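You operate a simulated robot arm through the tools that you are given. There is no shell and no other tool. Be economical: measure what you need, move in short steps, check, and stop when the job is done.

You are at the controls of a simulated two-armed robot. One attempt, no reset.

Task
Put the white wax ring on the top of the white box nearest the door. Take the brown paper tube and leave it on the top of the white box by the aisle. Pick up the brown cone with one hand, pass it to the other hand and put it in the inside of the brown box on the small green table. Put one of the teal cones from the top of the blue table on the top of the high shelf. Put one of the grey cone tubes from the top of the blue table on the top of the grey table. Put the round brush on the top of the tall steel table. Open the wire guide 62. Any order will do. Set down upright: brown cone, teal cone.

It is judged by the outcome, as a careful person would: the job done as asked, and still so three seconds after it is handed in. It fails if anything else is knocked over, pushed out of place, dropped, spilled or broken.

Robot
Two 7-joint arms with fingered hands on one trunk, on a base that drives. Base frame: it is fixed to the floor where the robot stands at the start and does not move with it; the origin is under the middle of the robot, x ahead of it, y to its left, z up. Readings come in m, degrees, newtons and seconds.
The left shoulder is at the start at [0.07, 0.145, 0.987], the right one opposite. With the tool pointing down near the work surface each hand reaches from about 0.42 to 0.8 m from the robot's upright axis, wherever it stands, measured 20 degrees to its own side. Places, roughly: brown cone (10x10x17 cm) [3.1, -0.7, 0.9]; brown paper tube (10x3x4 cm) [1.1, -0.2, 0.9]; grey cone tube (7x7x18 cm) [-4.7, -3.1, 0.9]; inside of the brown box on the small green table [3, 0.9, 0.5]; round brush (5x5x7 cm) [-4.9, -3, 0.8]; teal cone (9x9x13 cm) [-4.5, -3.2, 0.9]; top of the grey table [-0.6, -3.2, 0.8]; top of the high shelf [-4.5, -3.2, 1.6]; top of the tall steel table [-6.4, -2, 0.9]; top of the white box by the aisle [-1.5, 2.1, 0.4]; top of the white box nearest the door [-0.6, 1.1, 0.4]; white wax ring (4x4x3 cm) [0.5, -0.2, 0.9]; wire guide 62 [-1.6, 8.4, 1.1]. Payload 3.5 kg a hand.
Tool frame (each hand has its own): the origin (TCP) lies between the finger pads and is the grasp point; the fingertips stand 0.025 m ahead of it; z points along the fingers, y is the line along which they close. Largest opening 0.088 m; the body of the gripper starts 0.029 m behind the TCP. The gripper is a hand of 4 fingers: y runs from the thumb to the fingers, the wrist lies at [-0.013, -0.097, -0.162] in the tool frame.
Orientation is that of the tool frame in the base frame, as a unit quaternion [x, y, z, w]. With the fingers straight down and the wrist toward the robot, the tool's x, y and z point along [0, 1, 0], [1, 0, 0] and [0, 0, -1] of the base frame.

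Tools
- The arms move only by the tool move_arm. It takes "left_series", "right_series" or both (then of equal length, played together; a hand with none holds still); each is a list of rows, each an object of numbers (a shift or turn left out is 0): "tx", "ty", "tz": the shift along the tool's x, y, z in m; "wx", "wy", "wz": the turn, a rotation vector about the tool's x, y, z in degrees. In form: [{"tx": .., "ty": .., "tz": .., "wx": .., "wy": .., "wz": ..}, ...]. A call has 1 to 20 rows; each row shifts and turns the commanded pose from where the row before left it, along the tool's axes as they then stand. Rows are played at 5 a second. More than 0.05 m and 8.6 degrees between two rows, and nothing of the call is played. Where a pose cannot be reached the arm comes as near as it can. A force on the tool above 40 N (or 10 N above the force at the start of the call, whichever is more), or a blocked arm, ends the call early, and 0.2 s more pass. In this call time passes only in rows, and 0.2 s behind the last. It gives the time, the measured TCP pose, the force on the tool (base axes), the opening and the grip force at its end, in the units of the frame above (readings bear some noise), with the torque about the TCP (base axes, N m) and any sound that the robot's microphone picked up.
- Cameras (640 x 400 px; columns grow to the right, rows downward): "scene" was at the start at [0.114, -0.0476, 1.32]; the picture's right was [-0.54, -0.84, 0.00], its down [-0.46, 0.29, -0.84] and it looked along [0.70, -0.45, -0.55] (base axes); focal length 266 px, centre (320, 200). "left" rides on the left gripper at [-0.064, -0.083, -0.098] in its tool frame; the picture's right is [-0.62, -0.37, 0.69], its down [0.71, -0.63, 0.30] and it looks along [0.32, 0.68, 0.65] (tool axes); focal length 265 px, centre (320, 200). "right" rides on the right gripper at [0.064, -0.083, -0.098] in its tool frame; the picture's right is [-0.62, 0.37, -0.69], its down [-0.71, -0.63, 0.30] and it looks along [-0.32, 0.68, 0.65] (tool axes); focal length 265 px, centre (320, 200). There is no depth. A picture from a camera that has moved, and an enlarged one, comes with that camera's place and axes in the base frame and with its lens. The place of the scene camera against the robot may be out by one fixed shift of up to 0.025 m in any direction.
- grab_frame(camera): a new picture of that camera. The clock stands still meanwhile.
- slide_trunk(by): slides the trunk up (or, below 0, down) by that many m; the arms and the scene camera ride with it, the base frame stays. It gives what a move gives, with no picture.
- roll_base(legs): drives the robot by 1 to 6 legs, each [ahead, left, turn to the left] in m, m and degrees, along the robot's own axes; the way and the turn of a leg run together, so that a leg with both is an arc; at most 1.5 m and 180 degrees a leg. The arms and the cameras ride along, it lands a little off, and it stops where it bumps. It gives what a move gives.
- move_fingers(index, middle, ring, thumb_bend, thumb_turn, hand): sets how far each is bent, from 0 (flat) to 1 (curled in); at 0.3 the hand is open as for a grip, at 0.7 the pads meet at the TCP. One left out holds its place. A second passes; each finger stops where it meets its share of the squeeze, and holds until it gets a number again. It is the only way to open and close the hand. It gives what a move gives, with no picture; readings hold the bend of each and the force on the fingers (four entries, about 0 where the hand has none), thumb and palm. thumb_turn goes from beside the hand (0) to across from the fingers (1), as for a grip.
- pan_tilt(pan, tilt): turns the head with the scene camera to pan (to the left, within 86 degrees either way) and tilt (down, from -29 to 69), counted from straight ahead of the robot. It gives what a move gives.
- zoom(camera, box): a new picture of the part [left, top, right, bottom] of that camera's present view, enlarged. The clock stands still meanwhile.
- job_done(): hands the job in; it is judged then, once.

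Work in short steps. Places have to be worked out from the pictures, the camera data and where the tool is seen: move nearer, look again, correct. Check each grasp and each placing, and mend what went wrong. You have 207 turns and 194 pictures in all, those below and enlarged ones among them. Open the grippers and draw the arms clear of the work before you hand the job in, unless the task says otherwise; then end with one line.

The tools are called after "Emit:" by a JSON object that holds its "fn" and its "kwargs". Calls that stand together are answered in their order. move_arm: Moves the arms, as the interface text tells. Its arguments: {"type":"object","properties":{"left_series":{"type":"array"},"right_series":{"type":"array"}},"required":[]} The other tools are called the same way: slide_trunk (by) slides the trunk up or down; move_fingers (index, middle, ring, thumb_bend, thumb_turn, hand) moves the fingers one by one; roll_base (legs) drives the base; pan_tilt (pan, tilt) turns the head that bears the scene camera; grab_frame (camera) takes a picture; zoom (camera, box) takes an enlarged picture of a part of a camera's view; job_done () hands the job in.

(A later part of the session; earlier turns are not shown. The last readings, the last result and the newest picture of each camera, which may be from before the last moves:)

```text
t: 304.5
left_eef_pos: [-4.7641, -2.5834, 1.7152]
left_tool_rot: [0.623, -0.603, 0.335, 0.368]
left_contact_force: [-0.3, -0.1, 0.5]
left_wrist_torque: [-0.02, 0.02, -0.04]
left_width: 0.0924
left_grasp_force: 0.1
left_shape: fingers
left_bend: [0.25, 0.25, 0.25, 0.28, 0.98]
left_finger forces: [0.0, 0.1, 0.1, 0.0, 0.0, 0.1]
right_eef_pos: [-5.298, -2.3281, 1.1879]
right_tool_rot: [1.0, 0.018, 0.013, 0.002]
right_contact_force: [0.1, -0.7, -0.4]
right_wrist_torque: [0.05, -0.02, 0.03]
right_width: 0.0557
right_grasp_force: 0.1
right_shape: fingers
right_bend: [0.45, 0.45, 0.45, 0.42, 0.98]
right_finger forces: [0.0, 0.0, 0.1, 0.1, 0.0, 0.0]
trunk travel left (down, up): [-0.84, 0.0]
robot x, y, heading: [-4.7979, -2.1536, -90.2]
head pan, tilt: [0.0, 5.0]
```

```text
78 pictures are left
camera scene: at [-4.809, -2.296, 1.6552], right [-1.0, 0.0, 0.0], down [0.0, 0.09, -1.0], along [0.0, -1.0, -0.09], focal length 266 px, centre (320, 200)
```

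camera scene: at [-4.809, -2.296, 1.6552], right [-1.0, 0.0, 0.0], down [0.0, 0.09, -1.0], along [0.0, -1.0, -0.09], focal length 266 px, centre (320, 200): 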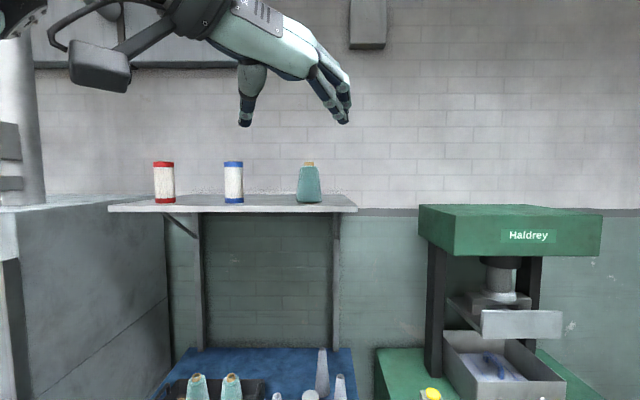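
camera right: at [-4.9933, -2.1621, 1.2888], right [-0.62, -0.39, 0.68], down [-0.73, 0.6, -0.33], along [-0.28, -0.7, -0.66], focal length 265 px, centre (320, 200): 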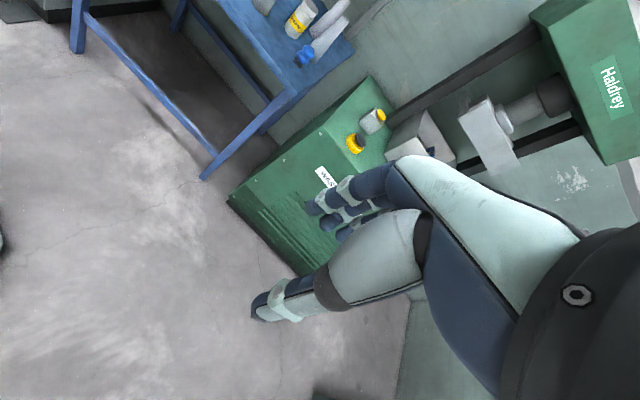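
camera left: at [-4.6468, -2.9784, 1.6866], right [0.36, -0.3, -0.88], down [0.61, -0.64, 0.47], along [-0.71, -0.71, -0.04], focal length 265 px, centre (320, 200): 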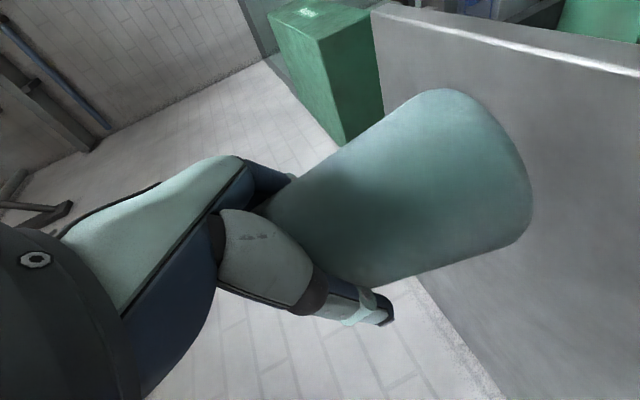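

The teal cone is in place. Next the brush with the right hand. I lower the trunk and reset the left hand to its default fingers-down pose.

Emit:
{"fn": "slide_trunk", "kwargs": {"by": -0.3}}

Emit:
{"fn": "move_arm", "kwargs": {"left_series": [{"tx": -0.038, "tz": 0.022}, {"tx": -0.038, "tz": 0.022}, {"tx": -0.038, "tz": 0.022}, {"tx": -0.038, "tz": 0.022}, {"tx": -0.038, "tz": 0.022}, {"tx": -0.038, "tz": 0.022}, {"tx": -0.038, "tz": 0.022}, {"wz": -8.2}, {"wz": -8.2}, {"wz": -8.2}, {"wz": -8.2}, {"wz": -8.2}, {"wz": -8.2}, {"wz": -8.2}, {"wz": -8.2}, {"wz": -8.2}, {"wz": -8.2}, {"wz": -8.2}]}}

Emit:
{"fn": "move_arm", "kwargs": {"left_series": [{"wx": 8.5, "tx": 0.02}, {"wx": 8.5, "tx": 0.02}, {"wx": 8.5, "tx": 0.02}, {"wx": 8.5, "tx": 0.03}, {"wx": 8.5, "tx": 0.03}, {"wx": 8.5, "tx": 0.03}, {"wx": 8.5, "tx": 0.02}], "right_series": [{"ty": 0.03, "tx": 0.015}, {"ty": 0.03, "tx": 0.015}, {"ty": 0.03, "tx": 0.015}, {"ty": 0.03, "tx": 0.015}, {"ty": 0.03, "tx": 0.015}, {"ty": 0.03}, {"ty": 0.03}]}}

```text
t: 307.5
left_eef_pos: [-4.766, -2.5806, 1.416]
left_tool_rot: [0.623, -0.602, 0.336, 0.369]
left_contact_force: [-0.5, 0.1, 0.2]
left_wrist_torque: [0.01, 0.0, 0.01]
left_width: 0.0921
left_grasp_force: 0.1
left_shape: fingers
left_bend: [0.25, 0.25, 0.25, 0.28, 0.98]
left_finger forces: [0.0, 0.0, 0.1, 0.0, 0.0, 0.1]
right_eef_pos: [-5.2983, -2.3269, 0.8892]
right_tool_rot: [1.0, 0.017, 0.014, 0.003]
right_contact_force: [-0.2, 0.4, 0.0]
right_wrist_torque: [0.0, -0.02, 0.03]
right_width: 0.0556
right_grasp_force: 0.0
right_shape: fingers
right_bend: [0.45, 0.45, 0.45, 0.42, 0.98]
right_finger forces: [0.0, 0.1, 0.1, 0.0, 0.0, 0.0]
trunk travel left (down, up): [-0.54, 0.3]
robot x, y, heading: [-4.8002, -2.149, -89.7]
head pan, tilt: [0.0, 5.0]
```

```text
t: 311.3
left_eef_pos: [-4.7577, -2.7716, 1.1892]
left_tool_rot: [0.867, 0.017, -0.024, 0.498]
left_contact_force: [-0.7, 0.3, -0.2]
left_wrist_torque: [0.0, 0.03, 0.0]
left_width: 0.0922
left_grasp_force: 0.1
left_shape: fingers
left_bend: [0.25, 0.25, 0.25, 0.28, 0.98]
left_finger forces: [0.0, 0.0, 0.1, 0.0, 0.0, 0.0]
left hand out of reach, approached as far as the arm can: row 2, 3, 4, 5, 6, 7, 8, 9, 10, 11, 12, 13, 14, 15
right_eef_pos: [-5.2983, -2.3268, 0.889]
right_tool_rot: [1.0, 0.018, 0.013, 0.002]
right_contact_force: [-0.2, -0.2, -1.0]
right_wrist_torque: [0.01, 0.02, 0.0]
right_width: 0.0557
right_grasp_force: 0.0
right_shape: fingers
right_bend: [0.45, 0.45, 0.45, 0.42, 0.98]
right_finger forces: [0.0, 0.1, 0.0, 0.0, 0.0, 0.1]
trunk travel left (down, up): [-0.54, 0.3]
robot x, y, heading: [-4.7971, -2.1515, -89.8]
head pan, tilt: [0.0, 5.0]
```

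```text
t: 312.9
left_eef_pos: [-4.5859, -2.7735, 1.1777]
left_tool_rot: [1.0, 0.001, -0.029, -0.001]
left_contact_force: [-0.6, -1.0, -0.6]
left_wrist_torque: [0.03, 0.02, 0.0]
left_width: 0.0924
left_grasp_force: 0.1
left_shape: fingers
left_bend: [0.25, 0.25, 0.25, 0.28, 0.98]
left_finger forces: [0.0, 0.0, 0.0, 0.1, 0.0, 0.0]
right_eef_pos: [-5.2151, -2.5376, 0.8926]
right_tool_rot: [1.0, 0.017, 0.013, 0.001]
right_contact_force: [0.2, -0.9, 0.5]
right_wrist_torque: [0.02, -0.01, -0.02]
right_width: 0.0556
right_grasp_force: 0.0
right_shape: fingers
right_bend: [0.45, 0.45, 0.45, 0.42, 0.98]
right_finger forces: [0.0, 0.0, 0.0, 0.0, 0.0, 0.0]
trunk travel left (down, up): [-0.54, 0.3]
robot x, y, heading: [-4.7983, -2.1493, -89.8]
head pan, tilt: [0.0, 5.0]
```

I bring the right hand up and inward and the left back a little, then drive to line the right hand up with the brush.

Emit:
{"fn": "move_arm", "kwargs": {"left_series": [{"ty": -0.025}, {"ty": -0.025}, {"ty": -0.025}, {"ty": -0.025}, {"ty": -0.025}, {"ty": -0.025}], "right_series": [{"ty": 0.018, "tx": 0.028, "tz": -0.025}, {"ty": 0.018, "tx": 0.028, "tz": -0.025}, {"ty": 0.018, "tx": 0.028, "tz": -0.025}, {"ty": 0.018, "tx": 0.028, "tz": -0.025}, {"ty": 0.018, "tx": 0.028, "tz": -0.025}, {"ty": 0.018, "tx": 0.028, "tz": -0.025}]}}

Emit:
{"fn": "roll_base", "kwargs": {"legs": [[0.36, 0.13, 0]]}}

Emit:
{"fn": "grab_frame", "kwargs": {"camera": "right"}}

Emit:
{"fn": "pan_tilt", "kwargs": {"pan": -15, "tilt": 40}}

Emit:
{"fn": "grab_frame", "kwargs": {"camera": "scene"}}

```text
t: 314.3
left_eef_pos: [-4.5846, -2.619, 1.1787]
left_tool_rot: [1.0, 0.0, -0.029, 0.004]
left_contact_force: [0.2, 0.1, 0.2]
left_wrist_torque: [0.0, 0.0, 0.02]
left_width: 0.0926
left_grasp_force: 0.1
left_shape: fingers
left_bend: [0.25, 0.25, 0.25, 0.28, 0.98]
left_finger forces: [0.1, 0.0, 0.0, 0.1, 0.1, 0.1]
left hand out of reach, approached as far as the arm can: row 4
right_eef_pos: [-5.0453, -2.6354, 1.0494]
right_tool_rot: [1.0, 0.018, 0.012, 0.003]
right_contact_force: [-0.2, -0.5, 0.3]
right_wrist_torque: [-0.01, 0.03, -0.02]
right_width: 0.0557
right_grasp_force: 0.0
right_shape: fingers
right_bend: [0.45, 0.45, 0.45, 0.42, 0.98]
right_finger forces: [0.0, 0.1, 0.1, 0.1, 0.1, 0.0]
trunk travel left (down, up): [-0.54, 0.3]
robot x, y, heading: [-4.7958, -2.1514, -89.5]
head pan, tilt: [0.0, 5.0]
```

```text
t: 316.7
left_eef_pos: [-4.4553, -2.9747, 1.1782]
left_tool_rot: [1.0, 0.0, -0.029, 0.002]
left_contact_force: [0.1, 0.3, -0.5]
left_wrist_torque: [0.0, 0.01, 0.0]
left_width: 0.0921
left_grasp_force: 0.1
left_shape: fingers
left_bend: [0.25, 0.25, 0.25, 0.28, 0.98]
left_finger forces: [0.0, 0.1, 0.1, 0.0, 0.1, 0.0]
right_eef_pos: [-4.9156, -2.9889, 1.0487]
right_tool_rot: [1.0, 0.018, 0.013, 0.003]
right_contact_force: [0.1, 0.5, -0.7]
right_wrist_torque: [0.01, -0.05, 0.0]
right_width: 0.0556
right_grasp_force: 0.0
right_shape: fingers
right_bend: [0.45, 0.45, 0.45, 0.42, 0.98]
right_finger forces: [0.0, 0.1, 0.1, 0.0, 0.0, 0.0]
trunk travel left (down, up): [-0.54, 0.3]
robot x, y, heading: [-4.6657, -2.5062, -89.8]
head pan, tilt: [0.0, 5.0]
```

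```text
77 pictures are left
camera right: at [-4.8571, -2.9034, 1.1489], right [-0.62, -0.39, 0.68], down [-0.73, 0.6, -0.33], along [-0.28, -0.7, -0.66], focal length 265 px, centre (320, 200)
```

right: 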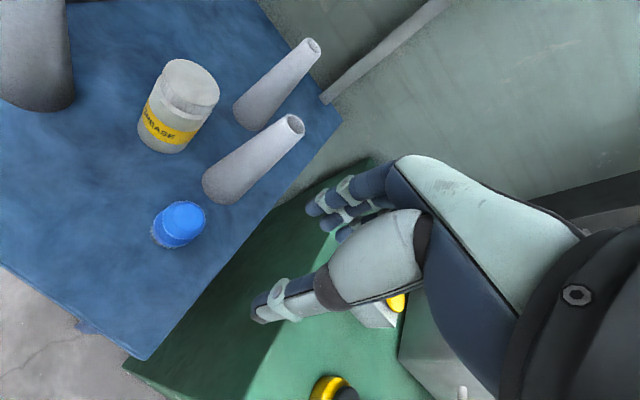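

```text
t: 317.7
left_eef_pos: [-4.4547, -2.9752, 1.1786]
left_tool_rot: [1.0, 0.001, -0.029, 0.003]
left_contact_force: [0.3, 0.3, 0.6]
left_wrist_torque: [-0.01, 0.0, 0.0]
left_width: 0.0924
left_grasp_force: 0.1
left_shape: fingers
left_bend: [0.25, 0.25, 0.25, 0.28, 0.98]
left_finger forces: [0.0, 0.0, 0.0, 0.0, 0.1, 0.0]
right_eef_pos: [-4.9165, -2.9881, 1.0495]
right_tool_rot: [1.0, 0.018, 0.013, 0.003]
right_contact_force: [0.6, 0.3, -0.1]
right_wrist_torque: [-0.02, 0.01, 0.01]
right_width: 0.0553
right_grasp_force: 0.0
right_shape: fingers
right_bend: [0.45, 0.45, 0.45, 0.42, 0.98]
right_finger forces: [0.0, 0.0, 0.1, 0.0, 0.1, 0.1]
trunk travel left (down, up): [-0.54, 0.3]
robot x, y, heading: [-4.6633, -2.5062, -89.7]
head pan, tilt: [-15.0, 40.0]
```

```text
76 pictures are left
camera scene: at [-4.6986, -2.6381, 1.2997], right [-0.97, 0.25, 0.0], down [0.16, 0.62, -0.77], along [-0.2, -0.74, -0.64], focal length 266 px, centre (320, 200)
```

scene: 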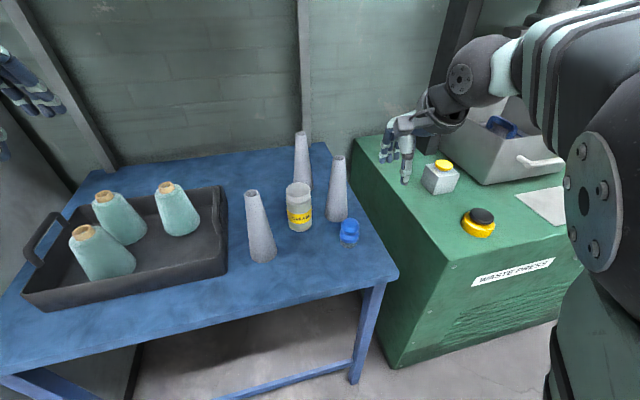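

The brush is at about [-4.862, -3.02], top ≈0.87. I move over it and descend to z≈0.91, then check.

Emit:
{"fn": "move_arm", "kwargs": {"right_series": [{"tx": 0.027, "ty": 0.017}, {"tx": 0.026, "ty": 0.016}, {"tz": 0.04}, {"tz": 0.04}, {"tz": 0.04}, {"tz": 0.02}]}}

Emit:
{"fn": "grab_frame", "kwargs": {"camera": "right"}}

Emit:
{"fn": "zoom", "kwargs": {"camera": "scene", "box": [240, 120, 440, 270]}}

```text
t: 319.1
left_eef_pos: [-4.4539, -2.9761, 1.1784]
left_tool_rot: [1.0, 0.0, -0.029, 0.003]
left_contact_force: [0.3, 0.3, 0.8]
left_wrist_torque: [-0.03, 0.01, 0.0]
left_width: 0.0925
left_grasp_force: 0.0
left_shape: fingers
left_bend: [0.25, 0.25, 0.25, 0.28, 0.98]
left_finger forces: [0.0, 0.0, 0.1, 0.0, 0.0, 0.1]
right_eef_pos: [-4.8579, -3.0212, 0.9073]
right_tool_rot: [1.0, 0.017, 0.013, 0.002]
right_contact_force: [0.8, -0.5, -0.3]
right_wrist_torque: [0.02, 0.03, 0.01]
right_width: 0.0558
right_grasp_force: 0.2
right_shape: fingers
right_bend: [0.45, 0.45, 0.45, 0.42, 0.98]
right_finger forces: [0.0, 0.1, 0.1, 0.0, 0.0, 0.0]
trunk travel left (down, up): [-0.54, 0.3]
robot x, y, heading: [-4.6686, -2.5044, -89.8]
head pan, tilt: [-15.0, 40.0]
```

```text
75 pictures are left
camera right: at [-4.7988, -2.9357, 1.0088], right [-0.62, -0.39, 0.68], down [-0.73, 0.6, -0.33], along [-0.28, -0.7, -0.66], focal length 265 px, centre (320, 200)
```

right: 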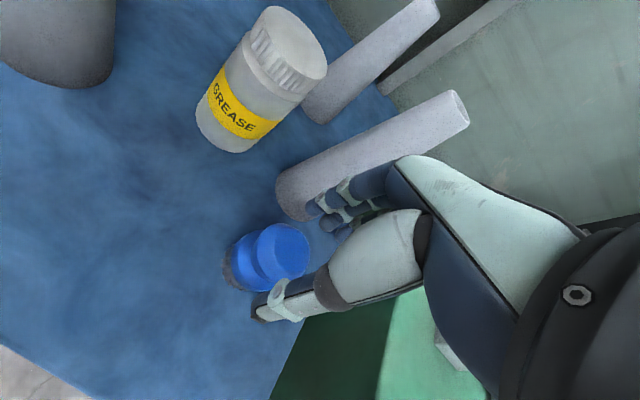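

```text
2.67 times, centred on (340, 195) of scene
camera zoom: at [-4.6987, -2.6383, 1.2997], right [-0.97, 0.26, 0.0], down [0.16, 0.62, -0.77], along [-0.2, -0.74, -0.64], focal length 709 px, centre (267, 213)
```

zoom: 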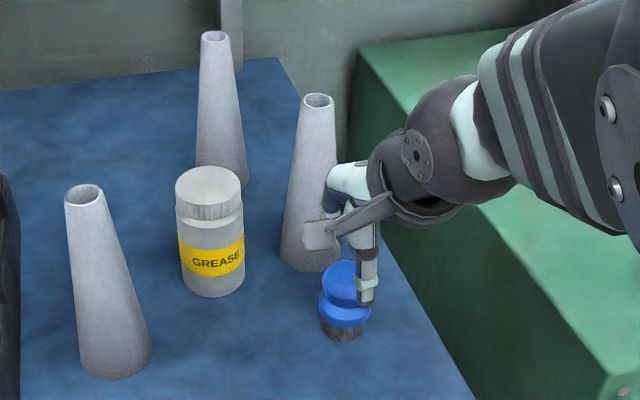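

Aligned. I descend to z≈0.85, close, lift and check.

Emit:
{"fn": "move_arm", "kwargs": {"right_series": [{"ty": 0.004, "tz": 0.02}, {"tz": 0.02}, {"tz": 0.018}]}}

Emit:
{"fn": "move_fingers", "kwargs": {"hand": "right", "index": 0.7, "middle": 0.7, "ring": 0.7, "thumb_bend": 0.65}}

Emit:
{"fn": "move_arm", "kwargs": {"right_series": [{"tz": -0.02}, {"tz": -0.04}, {"tz": -0.04}, {"tz": -0.04}, {"tz": -0.04}]}}

Emit:
{"fn": "grab_frame", "kwargs": {"camera": "right"}}

```text
t: 319.9
left_eef_pos: [-4.4556, -2.9753, 1.1775]
left_tool_rot: [1.0, 0.001, -0.029, 0.002]
left_contact_force: [-0.4, 0.1, 1.0]
left_wrist_torque: [0.0, -0.01, -0.02]
left_width: 0.0927
left_grasp_force: 0.1
left_shape: fingers
left_bend: [0.25, 0.25, 0.25, 0.28, 0.98]
left_finger forces: [0.0, 0.0, 0.0, 0.0, 0.0, 0.0]
right_eef_pos: [-4.8568, -3.025, 0.8514]
right_tool_rot: [1.0, 0.017, 0.013, 0.003]
right_contact_force: [1.0, -0.2, 0.1]
right_wrist_torque: [-0.03, 0.01, 0.02]
right_width: 0.0555
right_grasp_force: 0.1
right_shape: fingers
right_bend: [0.45, 0.45, 0.45, 0.42, 0.98]
right_finger forces: [0.1, 0.0, 0.0, 0.0, 0.1, 0.0]
trunk travel left (down, up): [-0.54, 0.3]
robot x, y, heading: [-4.6656, -2.5085, -89.9]
head pan, tilt: [-15.0, 40.0]
```

```text
t: 320.9
left_eef_pos: [-4.4533, -2.9752, 1.1789]
left_tool_rot: [1.0, 0.001, -0.029, 0.002]
left_contact_force: [0.5, 0.3, -0.7]
left_wrist_torque: [0.02, 0.0, -0.03]
left_width: 0.0925
left_grasp_force: 0.1
left_shape: fingers
left_bend: [0.25, 0.25, 0.25, 0.28, 0.98]
left_finger forces: [0.0, 0.1, 0.0, 0.0, 0.1, 0.0]
right_eef_pos: [-4.8566, -3.0245, 0.8508]
right_tool_rot: [1.0, 0.017, 0.014, 0.003]
right_contact_force: [0.2, -0.3, 0.0]
right_wrist_torque: [-0.02, -0.01, 0.01]
right_width: 0.0346
right_grasp_force: 15.0
right_shape: fingers
right_bend: [0.6, 0.61, 0.67, 0.51, 0.95]
right_finger forces: [5.6, 6.9, 2.1, 0.0, 14.3, 0.0]
trunk travel left (down, up): [-0.54, 0.3]
robot x, y, heading: [-4.6666, -2.5092, -89.7]
head pan, tilt: [-15.0, 40.0]
```

```text
t: 322.1
left_eef_pos: [-4.4526, -2.9748, 1.1785]
left_tool_rot: [1.0, 0.0, -0.03, 0.003]
left_contact_force: [0.7, 0.7, 0.2]
left_wrist_torque: [0.01, 0.01, 0.03]
left_width: 0.0925
left_grasp_force: 0.1
left_shape: fingers
left_bend: [0.25, 0.25, 0.25, 0.28, 0.98]
left_finger forces: [0.1, 0.1, 0.0, 0.1, 0.0, 0.0]
right_eef_pos: [-4.8611, -3.0234, 1.0328]
right_tool_rot: [1.0, 0.018, 0.014, 0.002]
right_contact_force: [-0.1, -0.3, 0.0]
right_wrist_torque: [0.01, -0.03, 0.04]
right_width: 0.0341
right_grasp_force: 13.4
right_shape: fingers
right_bend: [0.6, 0.62, 0.67, 0.51, 0.95]
right_finger forces: [5.5, 6.6, 1.9, 0.0, 13.9, 0.1]
trunk travel left (down, up): [-0.54, 0.3]
robot x, y, heading: [-4.6686, -2.5054, -89.8]
head pan, tilt: [-15.0, 40.0]
```

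```text
73 pictures are left
camera right: at [-4.8024, -2.939, 1.1338], right [-0.62, -0.39, 0.68], down [-0.73, 0.6, -0.33], along [-0.28, -0.7, -0.66], focal length 265 px, centre (320, 200)
```

right: 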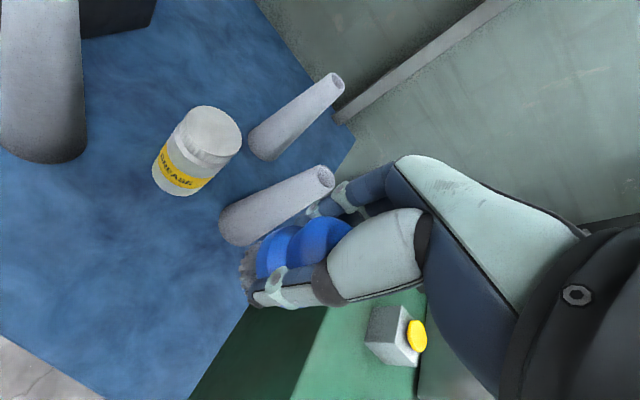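

The brush is held. While here I take the front grey tube with the left hand: strafe 0.15 right and look with the left camera.

Emit:
{"fn": "roll_base", "kwargs": {"legs": [[0, -0.14, 0]]}}

Emit:
{"fn": "grab_frame", "kwargs": {"camera": "left"}}

Emit:
{"fn": "pan_tilt", "kwargs": {"pan": 15, "tilt": 40}}

Emit:
{"fn": "grab_frame", "kwargs": {"camera": "scene"}}

```text
t: 323.5
left_eef_pos: [-4.5916, -2.9762, 1.1794]
left_tool_rot: [1.0, 0.002, -0.03, 0.003]
left_contact_force: [0.4, 1.1, 1.0]
left_wrist_torque: [-0.03, -0.02, 0.01]
left_width: 0.0924
left_grasp_force: 0.0
left_shape: fingers
left_bend: [0.25, 0.25, 0.25, 0.28, 0.98]
left_finger forces: [0.0, 0.1, 0.0, 0.0, 0.0, 0.1]
right_eef_pos: [-4.9988, -3.0249, 1.0323]
right_tool_rot: [1.0, 0.018, 0.013, 0.002]
right_contact_force: [-0.3, 0.0, -0.1]
right_wrist_torque: [-0.02, 0.0, 0.01]
right_width: 0.0342
right_grasp_force: 13.7
right_shape: fingers
right_bend: [0.6, 0.62, 0.67, 0.51, 0.95]
right_finger forces: [5.5, 6.5, 1.9, 0.0, 13.8, 0.0]
trunk travel left (down, up): [-0.54, 0.3]
robot x, y, heading: [-4.802, -2.5079, -89.5]
head pan, tilt: [-15.0, 40.0]
```

```text
72 pictures are left
camera left: at [-4.6516, -2.8911, 1.2795], right [-0.66, 0.36, -0.66], down [0.69, 0.63, -0.35], along [0.29, -0.69, -0.67], focal length 265 px, centre (320, 200)
```

left: 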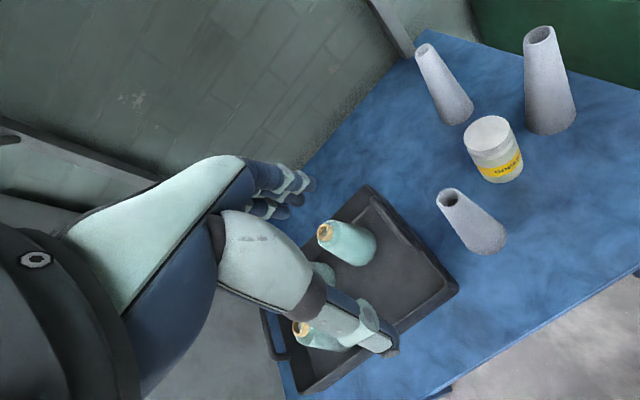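

```text
t: 324.4
left_eef_pos: [-4.5928, -2.9759, 1.179]
left_tool_rot: [1.0, 0.002, -0.03, 0.004]
left_contact_force: [-0.1, 0.4, 0.3]
left_wrist_torque: [-0.03, -0.03, -0.02]
left_width: 0.0925
left_grasp_force: 0.2
left_shape: fingers
left_bend: [0.25, 0.25, 0.25, 0.28, 0.98]
left_finger forces: [0.1, 0.0, 0.0, 0.0, 0.0, 0.1]
right_eef_pos: [-4.9993, -3.0244, 1.0331]
right_tool_rot: [1.0, 0.018, 0.014, 0.002]
right_contact_force: [0.4, 0.3, -1.1]
right_wrist_torque: [-0.01, -0.04, 0.0]
right_width: 0.0344
right_grasp_force: 13.9
right_shape: fingers
right_bend: [0.6, 0.62, 0.67, 0.51, 0.95]
right_finger forces: [5.4, 6.6, 1.9, 0.0, 13.9, 0.0]
trunk travel left (down, up): [-0.54, 0.3]
robot x, y, heading: [-4.8056, -2.5113, -89.6]
head pan, tilt: [15.0, 40.0]
```

```text
71 pictures are left
camera scene: at [-4.7935, -2.6386, 1.2997], right [-0.96, -0.26, 0.0], down [-0.17, 0.62, -0.77], along [0.2, -0.74, -0.64], focal length 266 px, centre (320, 200)
```

scene: 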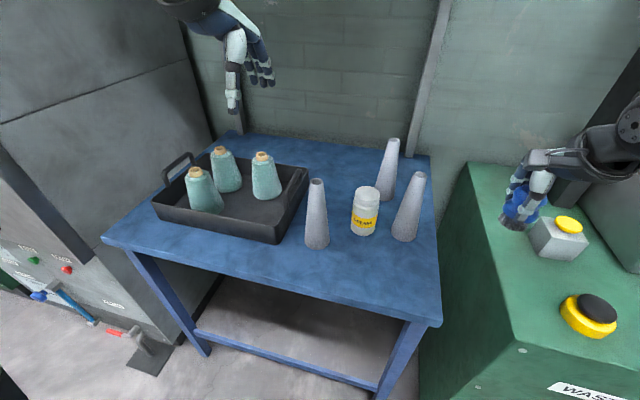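

The front grey tube is at (-4.661, -3.048), top 0.98. I bring the left hand over it and down to z≈0.95.

Emit:
{"fn": "move_arm", "kwargs": {"left_series": [{"tx": -0.028, "ty": 0.036}, {"tx": -0.028, "ty": 0.036}, {"tz": 0.045}, {"tz": 0.045}, {"tz": 0.045}]}}

Emit:
{"fn": "grab_frame", "kwargs": {"camera": "left"}}

```text
t: 325.6
left_eef_pos: [-4.656, -3.0491, 1.0478]
left_tool_rot: [1.0, 0.002, -0.031, 0.002]
left_contact_force: [-0.1, 0.8, 0.6]
left_wrist_torque: [-0.01, 0.0, -0.02]
left_width: 0.0924
left_grasp_force: 0.0
left_shape: fingers
left_bend: [0.25, 0.25, 0.25, 0.28, 0.98]
left_finger forces: [0.0, 0.0, 0.0, 0.0, 0.1, 0.0]
right_eef_pos: [-4.9987, -3.0264, 1.0324]
right_tool_rot: [1.0, 0.019, 0.014, 0.002]
right_contact_force: [-0.5, -0.7, -0.5]
right_wrist_torque: [0.0, -0.01, 0.0]
right_width: 0.0343
right_grasp_force: 13.7
right_shape: fingers
right_bend: [0.6, 0.62, 0.67, 0.51, 0.95]
right_finger forces: [5.6, 6.6, 1.9, 0.0, 13.8, 0.1]
trunk travel left (down, up): [-0.54, 0.3]
robot x, y, heading: [-4.8057, -2.5056, -89.8]
head pan, tilt: [15.0, 40.0]
```

```text
70 pictures are left
camera left: at [-4.7149, -2.9642, 1.1485], right [-0.66, 0.36, -0.66], down [0.69, 0.63, -0.35], along [0.29, -0.69, -0.67], focal length 265 px, centre (320, 200)
```

left: 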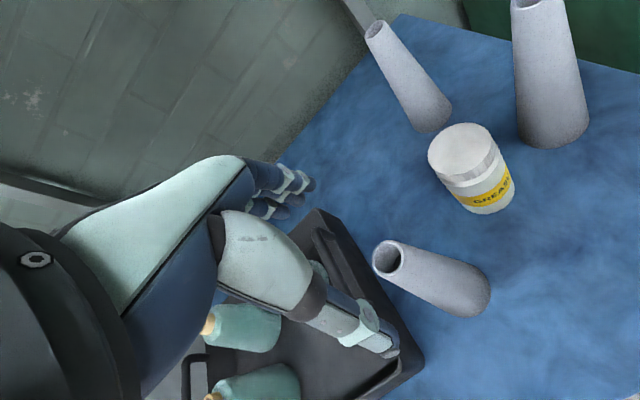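

Aligned. I descend to z≈0.945 and close.

Emit:
{"fn": "move_arm", "kwargs": {"left_series": [{"tx": -0.004, "tz": 0.035}, {"tz": 0.035}, {"tz": 0.033}]}}

Emit:
{"fn": "move_fingers", "kwargs": {"hand": "left", "index": 0.7, "middle": 0.7, "ring": 0.7, "thumb_bend": 0.62}}

Emit:
{"fn": "move_arm", "kwargs": {"left_series": [{"tz": -0.03}, {"tz": -0.05}, {"tz": -0.05}, {"tz": -0.05}]}}

Emit:
{"fn": "grab_frame", "kwargs": {"camera": "scene"}}

```text
t: 326.4
left_eef_pos: [-4.6673, -3.0493, 0.9458]
left_tool_rot: [1.0, 0.002, -0.03, 0.003]
left_contact_force: [0.5, -0.8, 0.0]
left_wrist_torque: [-0.02, -0.01, 0.04]
left_width: 0.0924
left_grasp_force: 0.0
left_shape: fingers
left_bend: [0.25, 0.25, 0.25, 0.28, 0.98]
left_finger forces: [0.0, 0.0, 0.1, 0.0, 0.1, 0.0]
right_eef_pos: [-5.0013, -3.0243, 1.0325]
right_tool_rot: [1.0, 0.018, 0.013, 0.002]
right_contact_force: [0.5, -0.9, -0.9]
right_wrist_torque: [0.04, -0.01, 0.03]
right_width: 0.0342
right_grasp_force: 14.0
right_shape: fingers
right_bend: [0.6, 0.62, 0.67, 0.51, 0.95]
right_finger forces: [5.5, 6.6, 1.9, 0.0, 13.8, 0.0]
trunk travel left (down, up): [-0.54, 0.3]
robot x, y, heading: [-4.8035, -2.5046, -89.9]
head pan, tilt: [15.0, 40.0]
```

```text
t: 327.4
left_eef_pos: [-4.6658, -3.0474, 0.9452]
left_tool_rot: [1.0, 0.001, -0.029, 0.002]
left_contact_force: [-0.2, 0.1, -0.8]
left_wrist_torque: [-0.01, 0.01, -0.01]
left_width: 0.0256
left_grasp_force: 9.1
left_shape: fingers
left_bend: [0.63, 0.63, 0.69, 0.54, 0.96]
left_finger forces: [3.1, 5.4, 0.5, 0.0, 9.3, 0.0]
right_eef_pos: [-4.9992, -3.0252, 1.0323]
right_tool_rot: [1.0, 0.018, 0.013, 0.002]
right_contact_force: [0.3, -0.5, -0.4]
right_wrist_torque: [0.0, 0.01, 0.01]
right_width: 0.0343
right_grasp_force: 13.5
right_shape: fingers
right_bend: [0.6, 0.62, 0.67, 0.51, 0.95]
right_finger forces: [5.5, 6.6, 1.9, 0.0, 13.7, 0.0]
trunk travel left (down, up): [-0.54, 0.3]
robot x, y, heading: [-4.803, -2.5058, -89.6]
head pan, tilt: [15.0, 40.0]
```

```text
t: 328.4
left_eef_pos: [-4.6566, -3.0473, 1.1268]
left_tool_rot: [1.0, 0.002, -0.029, 0.002]
left_contact_force: [-1.5, -0.1, -0.6]
left_wrist_torque: [0.01, -0.02, 0.01]
left_width: 0.0254
left_grasp_force: 8.8
left_shape: fingers
left_bend: [0.63, 0.63, 0.69, 0.54, 0.96]
left_finger forces: [3.3, 5.3, 0.5, 0.1, 8.9, 0.0]
right_eef_pos: [-4.9991, -3.0233, 1.0316]
right_tool_rot: [1.0, 0.018, 0.014, 0.002]
right_contact_force: [-0.6, 0.7, -0.6]
right_wrist_torque: [0.0, 0.0, 0.0]
right_width: 0.0338
right_grasp_force: 13.9
right_shape: fingers
right_bend: [0.6, 0.62, 0.67, 0.51, 0.95]
right_finger forces: [5.5, 6.6, 1.9, 0.0, 13.8, 0.0]
trunk travel left (down, up): [-0.54, 0.3]
robot x, y, heading: [-4.8075, -2.5075, -89.7]
head pan, tilt: [15.0, 40.0]
```

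```text
69 pictures are left
camera scene: at [-4.7946, -2.6381, 1.2997], right [-0.96, -0.26, 0.0], down [-0.17, 0.62, -0.77], along [0.2, -0.74, -0.64], focal length 266 px, centre (320, 200)
```

scene: 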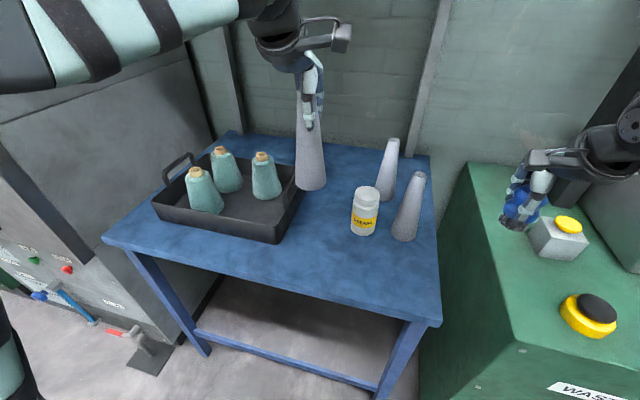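

Both are held. I firm the tube grip, back away, turn to face the tall steel table at -x and look.

Emit:
{"fn": "move_fingers", "kwargs": {"hand": "left", "index": 0.76, "middle": 0.76, "thumb_bend": 0.7}}

Emit:
{"fn": "roll_base", "kwargs": {"legs": [[-0.75, 0, 0], [0, 0, -90]]}}

Emit:
{"fn": "pan_tilt", "kwargs": {"pan": 0, "tilt": 25}}

Emit:
{"fn": "grab_frame", "kwargs": {"camera": "scene"}}

```text
t: 329.4
left_eef_pos: [-4.6565, -3.0461, 1.1265]
left_tool_rot: [1.0, 0.001, -0.03, 0.003]
left_contact_force: [-1.0, -0.3, -0.7]
left_wrist_torque: [0.0, 0.01, 0.02]
left_width: 0.0238
left_grasp_force: 16.4
left_shape: fingers
left_bend: [0.73, 0.63, 0.7, 0.54, 0.95]
left_finger forces: [7.8, 8.2, 0.0, 0.0, 16.6, 0.0]
right_eef_pos: [-5.0001, -3.0252, 1.0337]
right_tool_rot: [1.0, 0.018, 0.013, 0.003]
right_contact_force: [0.0, -0.2, -0.4]
right_wrist_torque: [-0.01, 0.01, 0.0]
right_width: 0.0342
right_grasp_force: 14.0
right_shape: fingers
right_bend: [0.6, 0.62, 0.67, 0.51, 0.95]
right_finger forces: [5.5, 6.7, 1.9, 0.1, 13.8, 0.0]
trunk travel left (down, up): [-0.54, 0.3]
robot x, y, heading: [-4.8042, -2.5074, -89.6]
head pan, tilt: [15.0, 40.0]
```

```text
t: 337.3
left_eef_pos: [-5.3453, -1.9133, 1.1253]
left_tool_rot: [0.715, -0.699, -0.022, -0.018]
left_contact_force: [-0.7, -0.2, -0.1]
left_wrist_torque: [-0.01, 0.03, 0.0]
left_width: 0.0238
left_grasp_force: 16.8
left_shape: fingers
left_bend: [0.73, 0.63, 0.7, 0.54, 0.95]
left_finger forces: [8.0, 7.5, 0.0, 0.1, 16.2, 0.0]
right_eef_pos: [-5.3283, -1.5681, 1.0314]
right_tool_rot: [0.726, -0.688, 0.007, 0.012]
right_contact_force: [0.2, -0.3, -0.5]
right_wrist_torque: [0.0, -0.02, -0.02]
right_width: 0.0339
right_grasp_force: 13.7
right_shape: fingers
right_bend: [0.6, 0.62, 0.67, 0.51, 0.95]
right_finger forces: [5.5, 6.4, 1.8, 0.1, 13.2, 0.0]
trunk travel left (down, up): [-0.54, 0.3]
robot x, y, heading: [-4.8085, -1.7526, -179.1]
head pan, tilt: [15.0, 40.0]
```

```text
t: 338.0
left_eef_pos: [-5.3452, -1.9113, 1.1276]
left_tool_rot: [0.715, -0.699, -0.023, -0.019]
left_contact_force: [0.9, -0.5, 0.8]
left_wrist_torque: [-0.01, 0.05, 0.01]
left_width: 0.0236
left_grasp_force: 15.6
left_shape: fingers
left_bend: [0.73, 0.63, 0.7, 0.54, 0.95]
left_finger forces: [7.9, 7.5, 0.0, 0.1, 16.2, 0.0]
right_eef_pos: [-5.3281, -1.568, 1.0315]
right_tool_rot: [0.726, -0.687, 0.007, 0.012]
right_contact_force: [0.2, -0.2, 0.1]
right_wrist_torque: [0.0, -0.01, -0.01]
right_width: 0.0339
right_grasp_force: 13.4
right_shape: fingers
right_bend: [0.6, 0.62, 0.67, 0.51, 0.95]
right_finger forces: [5.4, 6.5, 1.7, 0.1, 13.3, 0.0]
trunk travel left (down, up): [-0.54, 0.3]
robot x, y, heading: [-4.8068, -1.749, -178.8]
head pan, tilt: [0.0, 25.0]
```

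```text
68 pictures are left
camera scene: at [-4.9602, -1.756, 1.3229], right [-0.02, 1.0, 0.0], down [0.42, 0.01, -0.91], along [-0.91, -0.02, -0.42], focal length 266 px, centre (320, 200)
```

scene: 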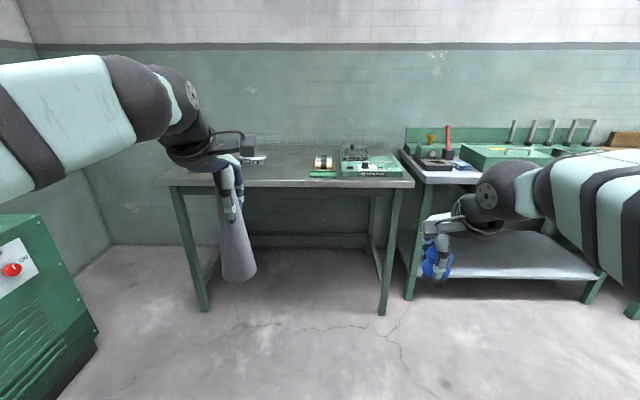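

The steel table: x ≤ -6.02, y -2.46…-1.38, top ≈0.9, with a free area around (-6.16, -1.96). I drive up to it.

Emit:
{"fn": "roll_base", "kwargs": {"legs": [[0.5, 0.37, 0], [0.3, 0, 0]]}}

Emit:
{"fn": "pan_tilt", "kwargs": {"pan": -10, "tilt": 40}}

Emit:
{"fn": "grab_frame", "kwargs": {"camera": "scene"}}

Emit:
{"fn": "grab_frame", "kwargs": {"camera": "right"}}

```text
t: 343.2
left_eef_pos: [-6.1436, -2.3031, 1.1259]
left_tool_rot: [0.716, -0.698, -0.023, -0.018]
left_contact_force: [0.4, -0.6, -1.2]
left_wrist_torque: [0.01, 0.01, 0.0]
left_width: 0.0235
left_grasp_force: 15.8
left_shape: fingers
left_bend: [0.73, 0.63, 0.7, 0.54, 0.95]
left_finger forces: [7.9, 7.5, 0.1, 0.1, 16.2, 0.1]
right_eef_pos: [-6.1286, -1.959, 1.032]
right_tool_rot: [0.727, -0.687, 0.008, 0.011]
right_contact_force: [-0.2, 0.1, -1.2]
right_wrist_torque: [0.03, -0.02, 0.02]
right_width: 0.0337
right_grasp_force: 13.2
right_shape: fingers
right_bend: [0.6, 0.62, 0.67, 0.51, 0.95]
right_finger forces: [5.3, 6.4, 1.7, 0.1, 13.1, 0.0]
trunk travel left (down, up): [-0.54, 0.3]
robot x, y, heading: [-5.6064, -2.1397, -178.5]
head pan, tilt: [0.0, 25.0]
```

```text
t: 344.0
left_eef_pos: [-6.1428, -2.3047, 1.1274]
left_tool_rot: [0.716, -0.697, -0.023, -0.019]
left_contact_force: [-0.1, 0.5, -0.8]
left_wrist_torque: [0.01, -0.01, 0.01]
left_width: 0.0237
left_grasp_force: 16.1
left_shape: fingers
left_bend: [0.73, 0.63, 0.7, 0.54, 0.95]
left_finger forces: [7.9, 7.5, 0.0, 0.0, 16.2, 0.1]
right_eef_pos: [-6.1284, -1.9586, 1.0321]
right_tool_rot: [0.727, -0.686, 0.008, 0.01]
right_contact_force: [0.5, -0.4, -1.1]
right_wrist_torque: [0.03, 0.01, -0.02]
right_width: 0.0337
right_grasp_force: 13.1
right_shape: fingers
right_bend: [0.6, 0.62, 0.67, 0.51, 0.95]
right_finger forces: [5.4, 6.3, 1.8, 0.0, 13.3, 0.1]
trunk travel left (down, up): [-0.54, 0.3]
robot x, y, heading: [-5.6056, -2.1428, -178.4]
head pan, tilt: [-10.0, 40.0]
```

```text
67 pictures are left
camera scene: at [-5.7516, -2.1312, 1.2997], right [0.15, 0.99, 0.0], down [0.64, -0.09, -0.77], along [-0.76, 0.11, -0.64], focal length 266 px, centre (320, 200)
```

scene: 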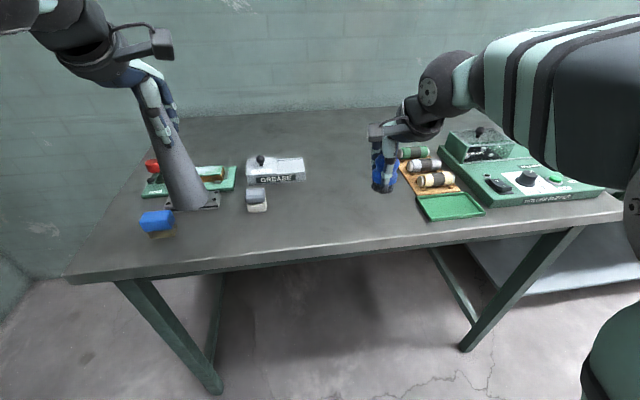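

```text
66 pictures are left
camera right: at [-6.0413, -2.0174, 1.1332], right [-0.4, 0.62, 0.68], down [0.59, 0.74, -0.33], along [-0.7, 0.27, -0.66], focal length 265 px, centre (320, 200)
```

right: 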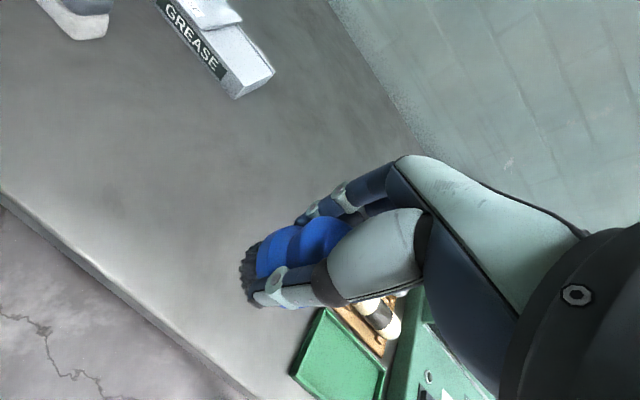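

The space below the brush is free; I shift it 3 cm left and 2 cm deeper, then lower to near contact.

Emit:
{"fn": "move_arm", "kwargs": {"right_series": [{"tx": 0.03, "ty": 0.02}, {"tz": 0.03}, {"tz": 0.03}, {"tz": 0.01}]}}

Emit:
{"fn": "move_arm", "kwargs": {"right_series": [{"tz": 0.004}, {"tz": 0.004}, {"tz": 0.004}]}}

Emit:
{"fn": "zoom", "kwargs": {"camera": "scene", "box": [320, 120, 440, 230]}}

```text
t: 345.0
left_eef_pos: [-6.1431, -2.304, 1.1267]
left_tool_rot: [0.716, -0.697, -0.023, -0.019]
left_contact_force: [1.1, 0.7, 0.0]
left_wrist_torque: [0.02, 0.0, -0.01]
left_width: 0.0234
left_grasp_force: 15.9
left_shape: fingers
left_bend: [0.73, 0.63, 0.7, 0.54, 0.95]
left_finger forces: [7.9, 7.4, 0.1, 0.1, 16.2, 0.0]
right_eef_pos: [-6.1463, -1.993, 0.9623]
right_tool_rot: [0.727, -0.686, 0.007, 0.011]
right_contact_force: [0.3, 0.2, 0.3]
right_wrist_torque: [0.02, -0.04, -0.04]
right_width: 0.0339
right_grasp_force: 13.6
right_shape: fingers
right_bend: [0.6, 0.62, 0.67, 0.51, 0.95]
right_finger forces: [5.4, 6.4, 1.8, 0.1, 13.1, 0.1]
trunk travel left (down, up): [-0.54, 0.3]
robot x, y, heading: [-5.6054, -2.1389, -178.3]
head pan, tilt: [-10.0, 40.0]
```

```text
t: 345.8
left_eef_pos: [-6.1436, -2.3041, 1.1265]
left_tool_rot: [0.716, -0.698, -0.023, -0.019]
left_contact_force: [-1.1, 0.0, -0.3]
left_wrist_torque: [0.03, 0.03, 0.0]
left_width: 0.0236
left_grasp_force: 16.1
left_shape: fingers
left_bend: [0.73, 0.63, 0.7, 0.54, 0.95]
left_finger forces: [7.9, 7.4, 0.0, 0.0, 16.3, 0.0]
right_eef_pos: [-6.1467, -1.9942, 0.9526]
right_tool_rot: [0.727, -0.687, 0.007, 0.011]
right_contact_force: [-0.2, 0.6, -0.6]
right_wrist_torque: [-0.03, 0.0, 0.0]
right_width: 0.034
right_grasp_force: 13.5
right_shape: fingers
right_bend: [0.6, 0.62, 0.67, 0.51, 0.95]
right_finger forces: [5.5, 6.4, 1.8, 0.1, 13.0, 0.1]
trunk travel left (down, up): [-0.54, 0.3]
robot x, y, heading: [-5.6098, -2.1448, -178.8]
head pan, tilt: [-10.0, 40.0]
```

```text
3.64 times, centred on (380, 175) of scene
camera zoom: at [-5.7518, -2.1312, 1.2996], right [0.15, 0.99, 0.0], down [0.64, -0.09, -0.77], along [-0.76, 0.11, -0.64], focal length 967 px, centre (102, 291)
```

zoom: 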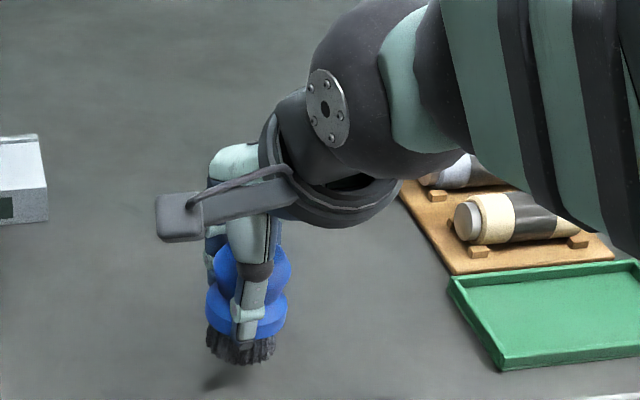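

Still hovering about 2 cm. I lower until contact.

Emit:
{"fn": "move_arm", "kwargs": {"right_series": [{"tz": 0.006}, {"tz": 0.006}, {"tz": 0.004}]}}

Emit:
{"fn": "move_arm", "kwargs": {"right_series": [{"tz": 0.003}, {"tz": 0.003}]}}

Emit:
{"fn": "zoom", "kwargs": {"camera": "scene", "box": [320, 150, 420, 230]}}

```text
t: 346.6
left_eef_pos: [-6.1436, -2.3028, 1.1259]
left_tool_rot: [0.716, -0.698, -0.023, -0.019]
left_contact_force: [-0.8, -0.7, 0.9]
left_wrist_torque: [-0.01, 0.02, 0.0]
left_width: 0.0237
left_grasp_force: 16.1
left_shape: fingers
left_bend: [0.73, 0.63, 0.7, 0.54, 0.95]
left_finger forces: [7.9, 7.4, 0.1, 0.0, 16.2, 0.1]
right_eef_pos: [-6.1459, -1.993, 0.9349]
right_tool_rot: [0.728, -0.686, 0.006, 0.01]
right_contact_force: [-0.2, 0.1, -0.1]
right_wrist_torque: [0.02, -0.02, 0.0]
right_width: 0.0336
right_grasp_force: 14.0
right_shape: fingers
right_bend: [0.6, 0.62, 0.67, 0.51, 0.95]
right_finger forces: [5.3, 6.4, 1.9, 0.0, 13.1, 0.0]
trunk travel left (down, up): [-0.54, 0.3]
robot x, y, heading: [-5.6079, -2.1451, -178.6]
head pan, tilt: [-10.0, 40.0]
```

```text
t: 347.2
left_eef_pos: [-6.1416, -2.3049, 1.1271]
left_tool_rot: [0.716, -0.697, -0.023, -0.019]
left_contact_force: [-0.5, -0.6, -0.4]
left_wrist_torque: [0.02, -0.01, -0.02]
left_width: 0.0236
left_grasp_force: 15.7
left_shape: fingers
left_bend: [0.73, 0.63, 0.7, 0.54, 0.95]
left_finger forces: [7.9, 7.4, 0.0, 0.0, 16.2, 0.1]
right_eef_pos: [-6.1457, -1.9929, 0.9305]
right_tool_rot: [0.727, -0.686, 0.007, 0.012]
right_contact_force: [0.4, 0.4, 4.4]
right_wrist_torque: [0.06, 0.05, 0.0]
right_width: 0.0337
right_grasp_force: 14.5
right_shape: fingers
right_bend: [0.6, 0.62, 0.67, 0.51, 0.95]
right_finger forces: [5.7, 6.9, 2.7, 0.0, 14.3, 0.1]
trunk travel left (down, up): [-0.54, 0.3]
robot x, y, heading: [-5.6066, -2.144, -178.5]
head pan, tilt: [-10.0, 40.0]
```

```text
5.00 times, centred on (370, 190) of scene
camera zoom: at [-5.7507, -2.1314, 1.2999], right [0.15, 0.99, 0.0], down [0.64, -0.09, -0.77], along [-0.76, 0.11, -0.64], focal length 1330 px, centre (70, 250)
```

zoom: 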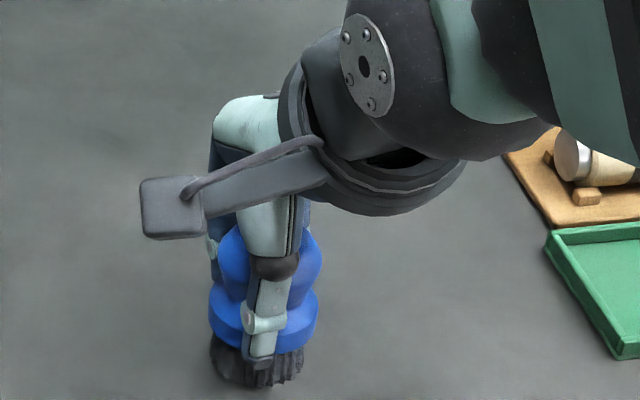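

Contact (4 N), and the brush stands on the table. I release and rise.

Emit:
{"fn": "move_fingers", "kwargs": {"hand": "right", "index": 0.45, "middle": 0.45, "ring": 0.45, "thumb_bend": 0.4}}

Emit:
{"fn": "move_arm", "kwargs": {"right_series": [{"tz": -0.02}, {"tz": -0.04}, {"tz": -0.04}, {"tz": -0.04}]}}

Emit:
{"fn": "grab_frame", "kwargs": {"camera": "scene"}}

```text
t: 348.2
left_eef_pos: [-6.1428, -2.3042, 1.1259]
left_tool_rot: [0.716, -0.697, -0.023, -0.019]
left_contact_force: [-0.3, -0.5, -0.7]
left_wrist_torque: [-0.02, 0.01, -0.01]
left_width: 0.0235
left_grasp_force: 15.8
left_shape: fingers
left_bend: [0.73, 0.63, 0.7, 0.54, 0.95]
left_finger forces: [7.9, 7.4, 0.1, 0.1, 16.3, 0.0]
right_eef_pos: [-6.1463, -1.9933, 0.9295]
right_tool_rot: [0.727, -0.686, 0.009, 0.011]
right_contact_force: [0.6, -1.0, -0.6]
right_wrist_torque: [-0.01, -0.01, 0.01]
right_width: 0.0575
right_grasp_force: 0.0
right_shape: fingers
right_bend: [0.45, 0.45, 0.45, 0.4, 0.97]
right_finger forces: [0.0, 0.0, 0.0, 0.0, 0.0, 0.1]
trunk travel left (down, up): [-0.54, 0.3]
robot x, y, heading: [-5.6075, -2.1439, -178.5]
head pan, tilt: [-10.0, 40.0]
```

```text
t: 349.2
left_eef_pos: [-6.1426, -2.3055, 1.1267]
left_tool_rot: [0.716, -0.697, -0.023, -0.018]
left_contact_force: [0.0, -0.7, 0.1]
left_wrist_torque: [0.01, -0.01, -0.02]
left_width: 0.0237
left_grasp_force: 16.0
left_shape: fingers
left_bend: [0.73, 0.63, 0.7, 0.54, 0.95]
left_finger forces: [7.8, 7.5, 0.0, 0.1, 16.2, 0.0]
right_eef_pos: [-6.1455, -1.9902, 1.071]
right_tool_rot: [0.728, -0.686, 0.006, 0.011]
right_contact_force: [-0.5, -0.9, 0.1]
right_wrist_torque: [0.0, 0.03, -0.01]
right_width: 0.0577
right_grasp_force: 0.1
right_shape: fingers
right_bend: [0.45, 0.45, 0.45, 0.4, 0.97]
right_finger forces: [0.0, 0.1, 0.1, 0.0, 0.0, 0.1]
trunk travel left (down, up): [-0.54, 0.3]
robot x, y, heading: [-5.6054, -2.1429, -178.8]
head pan, tilt: [-10.0, 40.0]
```

```text
63 pictures are left
camera scene: at [-5.7512, -2.132, 1.2997], right [0.15, 0.99, 0.0], down [0.64, -0.09, -0.77], along [-0.76, 0.11, -0.64], focal length 266 px, centre (320, 200)
```

scene: 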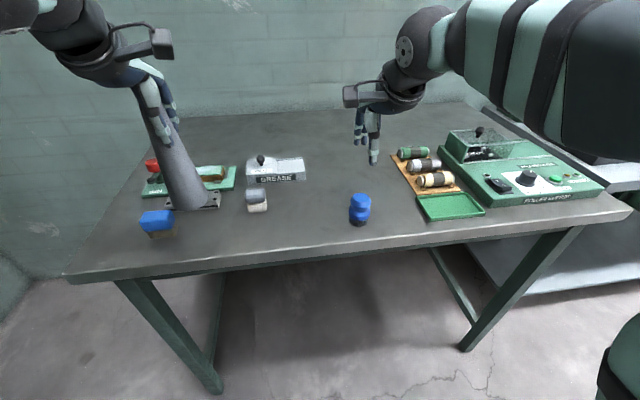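

The brush stands free on the steel table. I raise the tube for clearance, back out, turn toward the wall and strafe over to the grey table.

Emit:
{"fn": "move_arm", "kwargs": {"left_series": [{"tz": -0.04}, {"tz": -0.04}]}}

Emit:
{"fn": "roll_base", "kwargs": {"legs": [[-0.8, -0.1, 0], [0, -0.3, 90], [0, 1.4, 0], [0, 1.4, 0], [0, 1.3, 0]]}}

Emit:
{"fn": "pan_tilt", "kwargs": {"pan": 0, "tilt": 25}}

Emit:
{"fn": "grab_frame", "kwargs": {"camera": "scene"}}

```text
t: 349.8
left_eef_pos: [-6.1422, -2.3092, 1.2085]
left_tool_rot: [0.716, -0.698, -0.022, -0.018]
left_contact_force: [0.7, -0.4, 0.1]
left_wrist_torque: [0.03, 0.01, 0.01]
left_width: 0.0233
left_grasp_force: 15.7
left_shape: fingers
left_bend: [0.73, 0.64, 0.7, 0.54, 0.95]
left_finger forces: [7.9, 7.4, 0.0, 0.0, 16.3, 0.0]
right_eef_pos: [-6.1459, -1.9888, 1.0697]
right_tool_rot: [0.727, -0.686, 0.008, 0.011]
right_contact_force: [-0.3, -0.5, -0.7]
right_wrist_torque: [-0.03, -0.02, 0.01]
right_width: 0.0573
right_grasp_force: 0.2
right_shape: fingers
right_bend: [0.45, 0.45, 0.45, 0.4, 0.97]
right_finger forces: [0.0, 0.0, 0.0, 0.0, 0.0, 0.0]
trunk travel left (down, up): [-0.54, 0.3]
robot x, y, heading: [-5.6054, -2.1428, -178.5]
head pan, tilt: [-10.0, 40.0]
```

```text
t: 377.5
left_eef_pos: [-0.6769, -2.2888, 1.2066]
left_tool_rot: [0.999, 0.015, -0.029, 0.003]
left_contact_force: [0.1, 0.3, -0.5]
left_wrist_torque: [-0.01, 0.03, -0.01]
left_width: 0.0219
left_grasp_force: 15.3
left_shape: fingers
left_bend: [0.74, 0.64, 0.7, 0.54, 0.95]
left_finger forces: [7.7, 7.6, 0.0, 0.1, 15.0, 0.0]
right_eef_pos: [-0.9988, -2.2939, 1.0694]
right_tool_rot: [0.999, 0.031, 0.013, 0.002]
right_contact_force: [-0.2, 0.4, 0.4]
right_wrist_torque: [-0.01, 0.02, 0.03]
right_width: 0.0579
right_grasp_force: 0.0
right_shape: fingers
right_bend: [0.45, 0.45, 0.45, 0.4, 0.97]
right_finger forces: [0.0, 0.0, 0.0, 0.0, 0.0, 0.1]
trunk travel left (down, up): [-0.54, 0.3]
robot x, y, heading: [-0.8521, -1.7554, -88.3]
head pan, tilt: [-10.0, 40.0]
cut short: leg 2
```

```text
t: 378.2
left_eef_pos: [-0.6778, -2.2886, 1.2073]
left_tool_rot: [0.999, 0.015, -0.029, 0.003]
left_contact_force: [-0.6, 0.9, -0.2]
left_wrist_torque: [0.0, 0.02, 0.0]
left_width: 0.0222
left_grasp_force: 15.2
left_shape: fingers
left_bend: [0.74, 0.64, 0.7, 0.54, 0.95]
left_finger forces: [7.6, 7.5, 0.0, 0.0, 14.9, 0.0]
right_eef_pos: [-0.9991, -2.2939, 1.0693]
right_tool_rot: [0.999, 0.032, 0.014, 0.003]
right_contact_force: [0.1, 0.4, -0.1]
right_wrist_torque: [0.01, 0.02, -0.04]
right_width: 0.0577
right_grasp_force: 0.0
right_shape: fingers
right_bend: [0.45, 0.45, 0.45, 0.4, 0.97]
right_finger forces: [0.0, 0.0, 0.0, 0.0, 0.0, 0.0]
trunk travel left (down, up): [-0.54, 0.3]
robot x, y, heading: [-0.8461, -1.7538, -88.1]
head pan, tilt: [0.0, 25.0]
```

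```text
62 pictures are left
camera scene: at [-0.8542, -1.8951, 1.3229], right [-1.0, -0.03, 0.0], down [-0.01, 0.42, -0.91], along [0.03, -0.91, -0.42], focal length 266 px, centre (320, 200)
```

scene: 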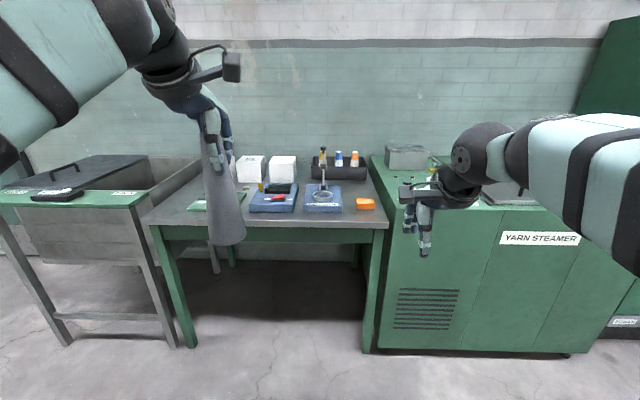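

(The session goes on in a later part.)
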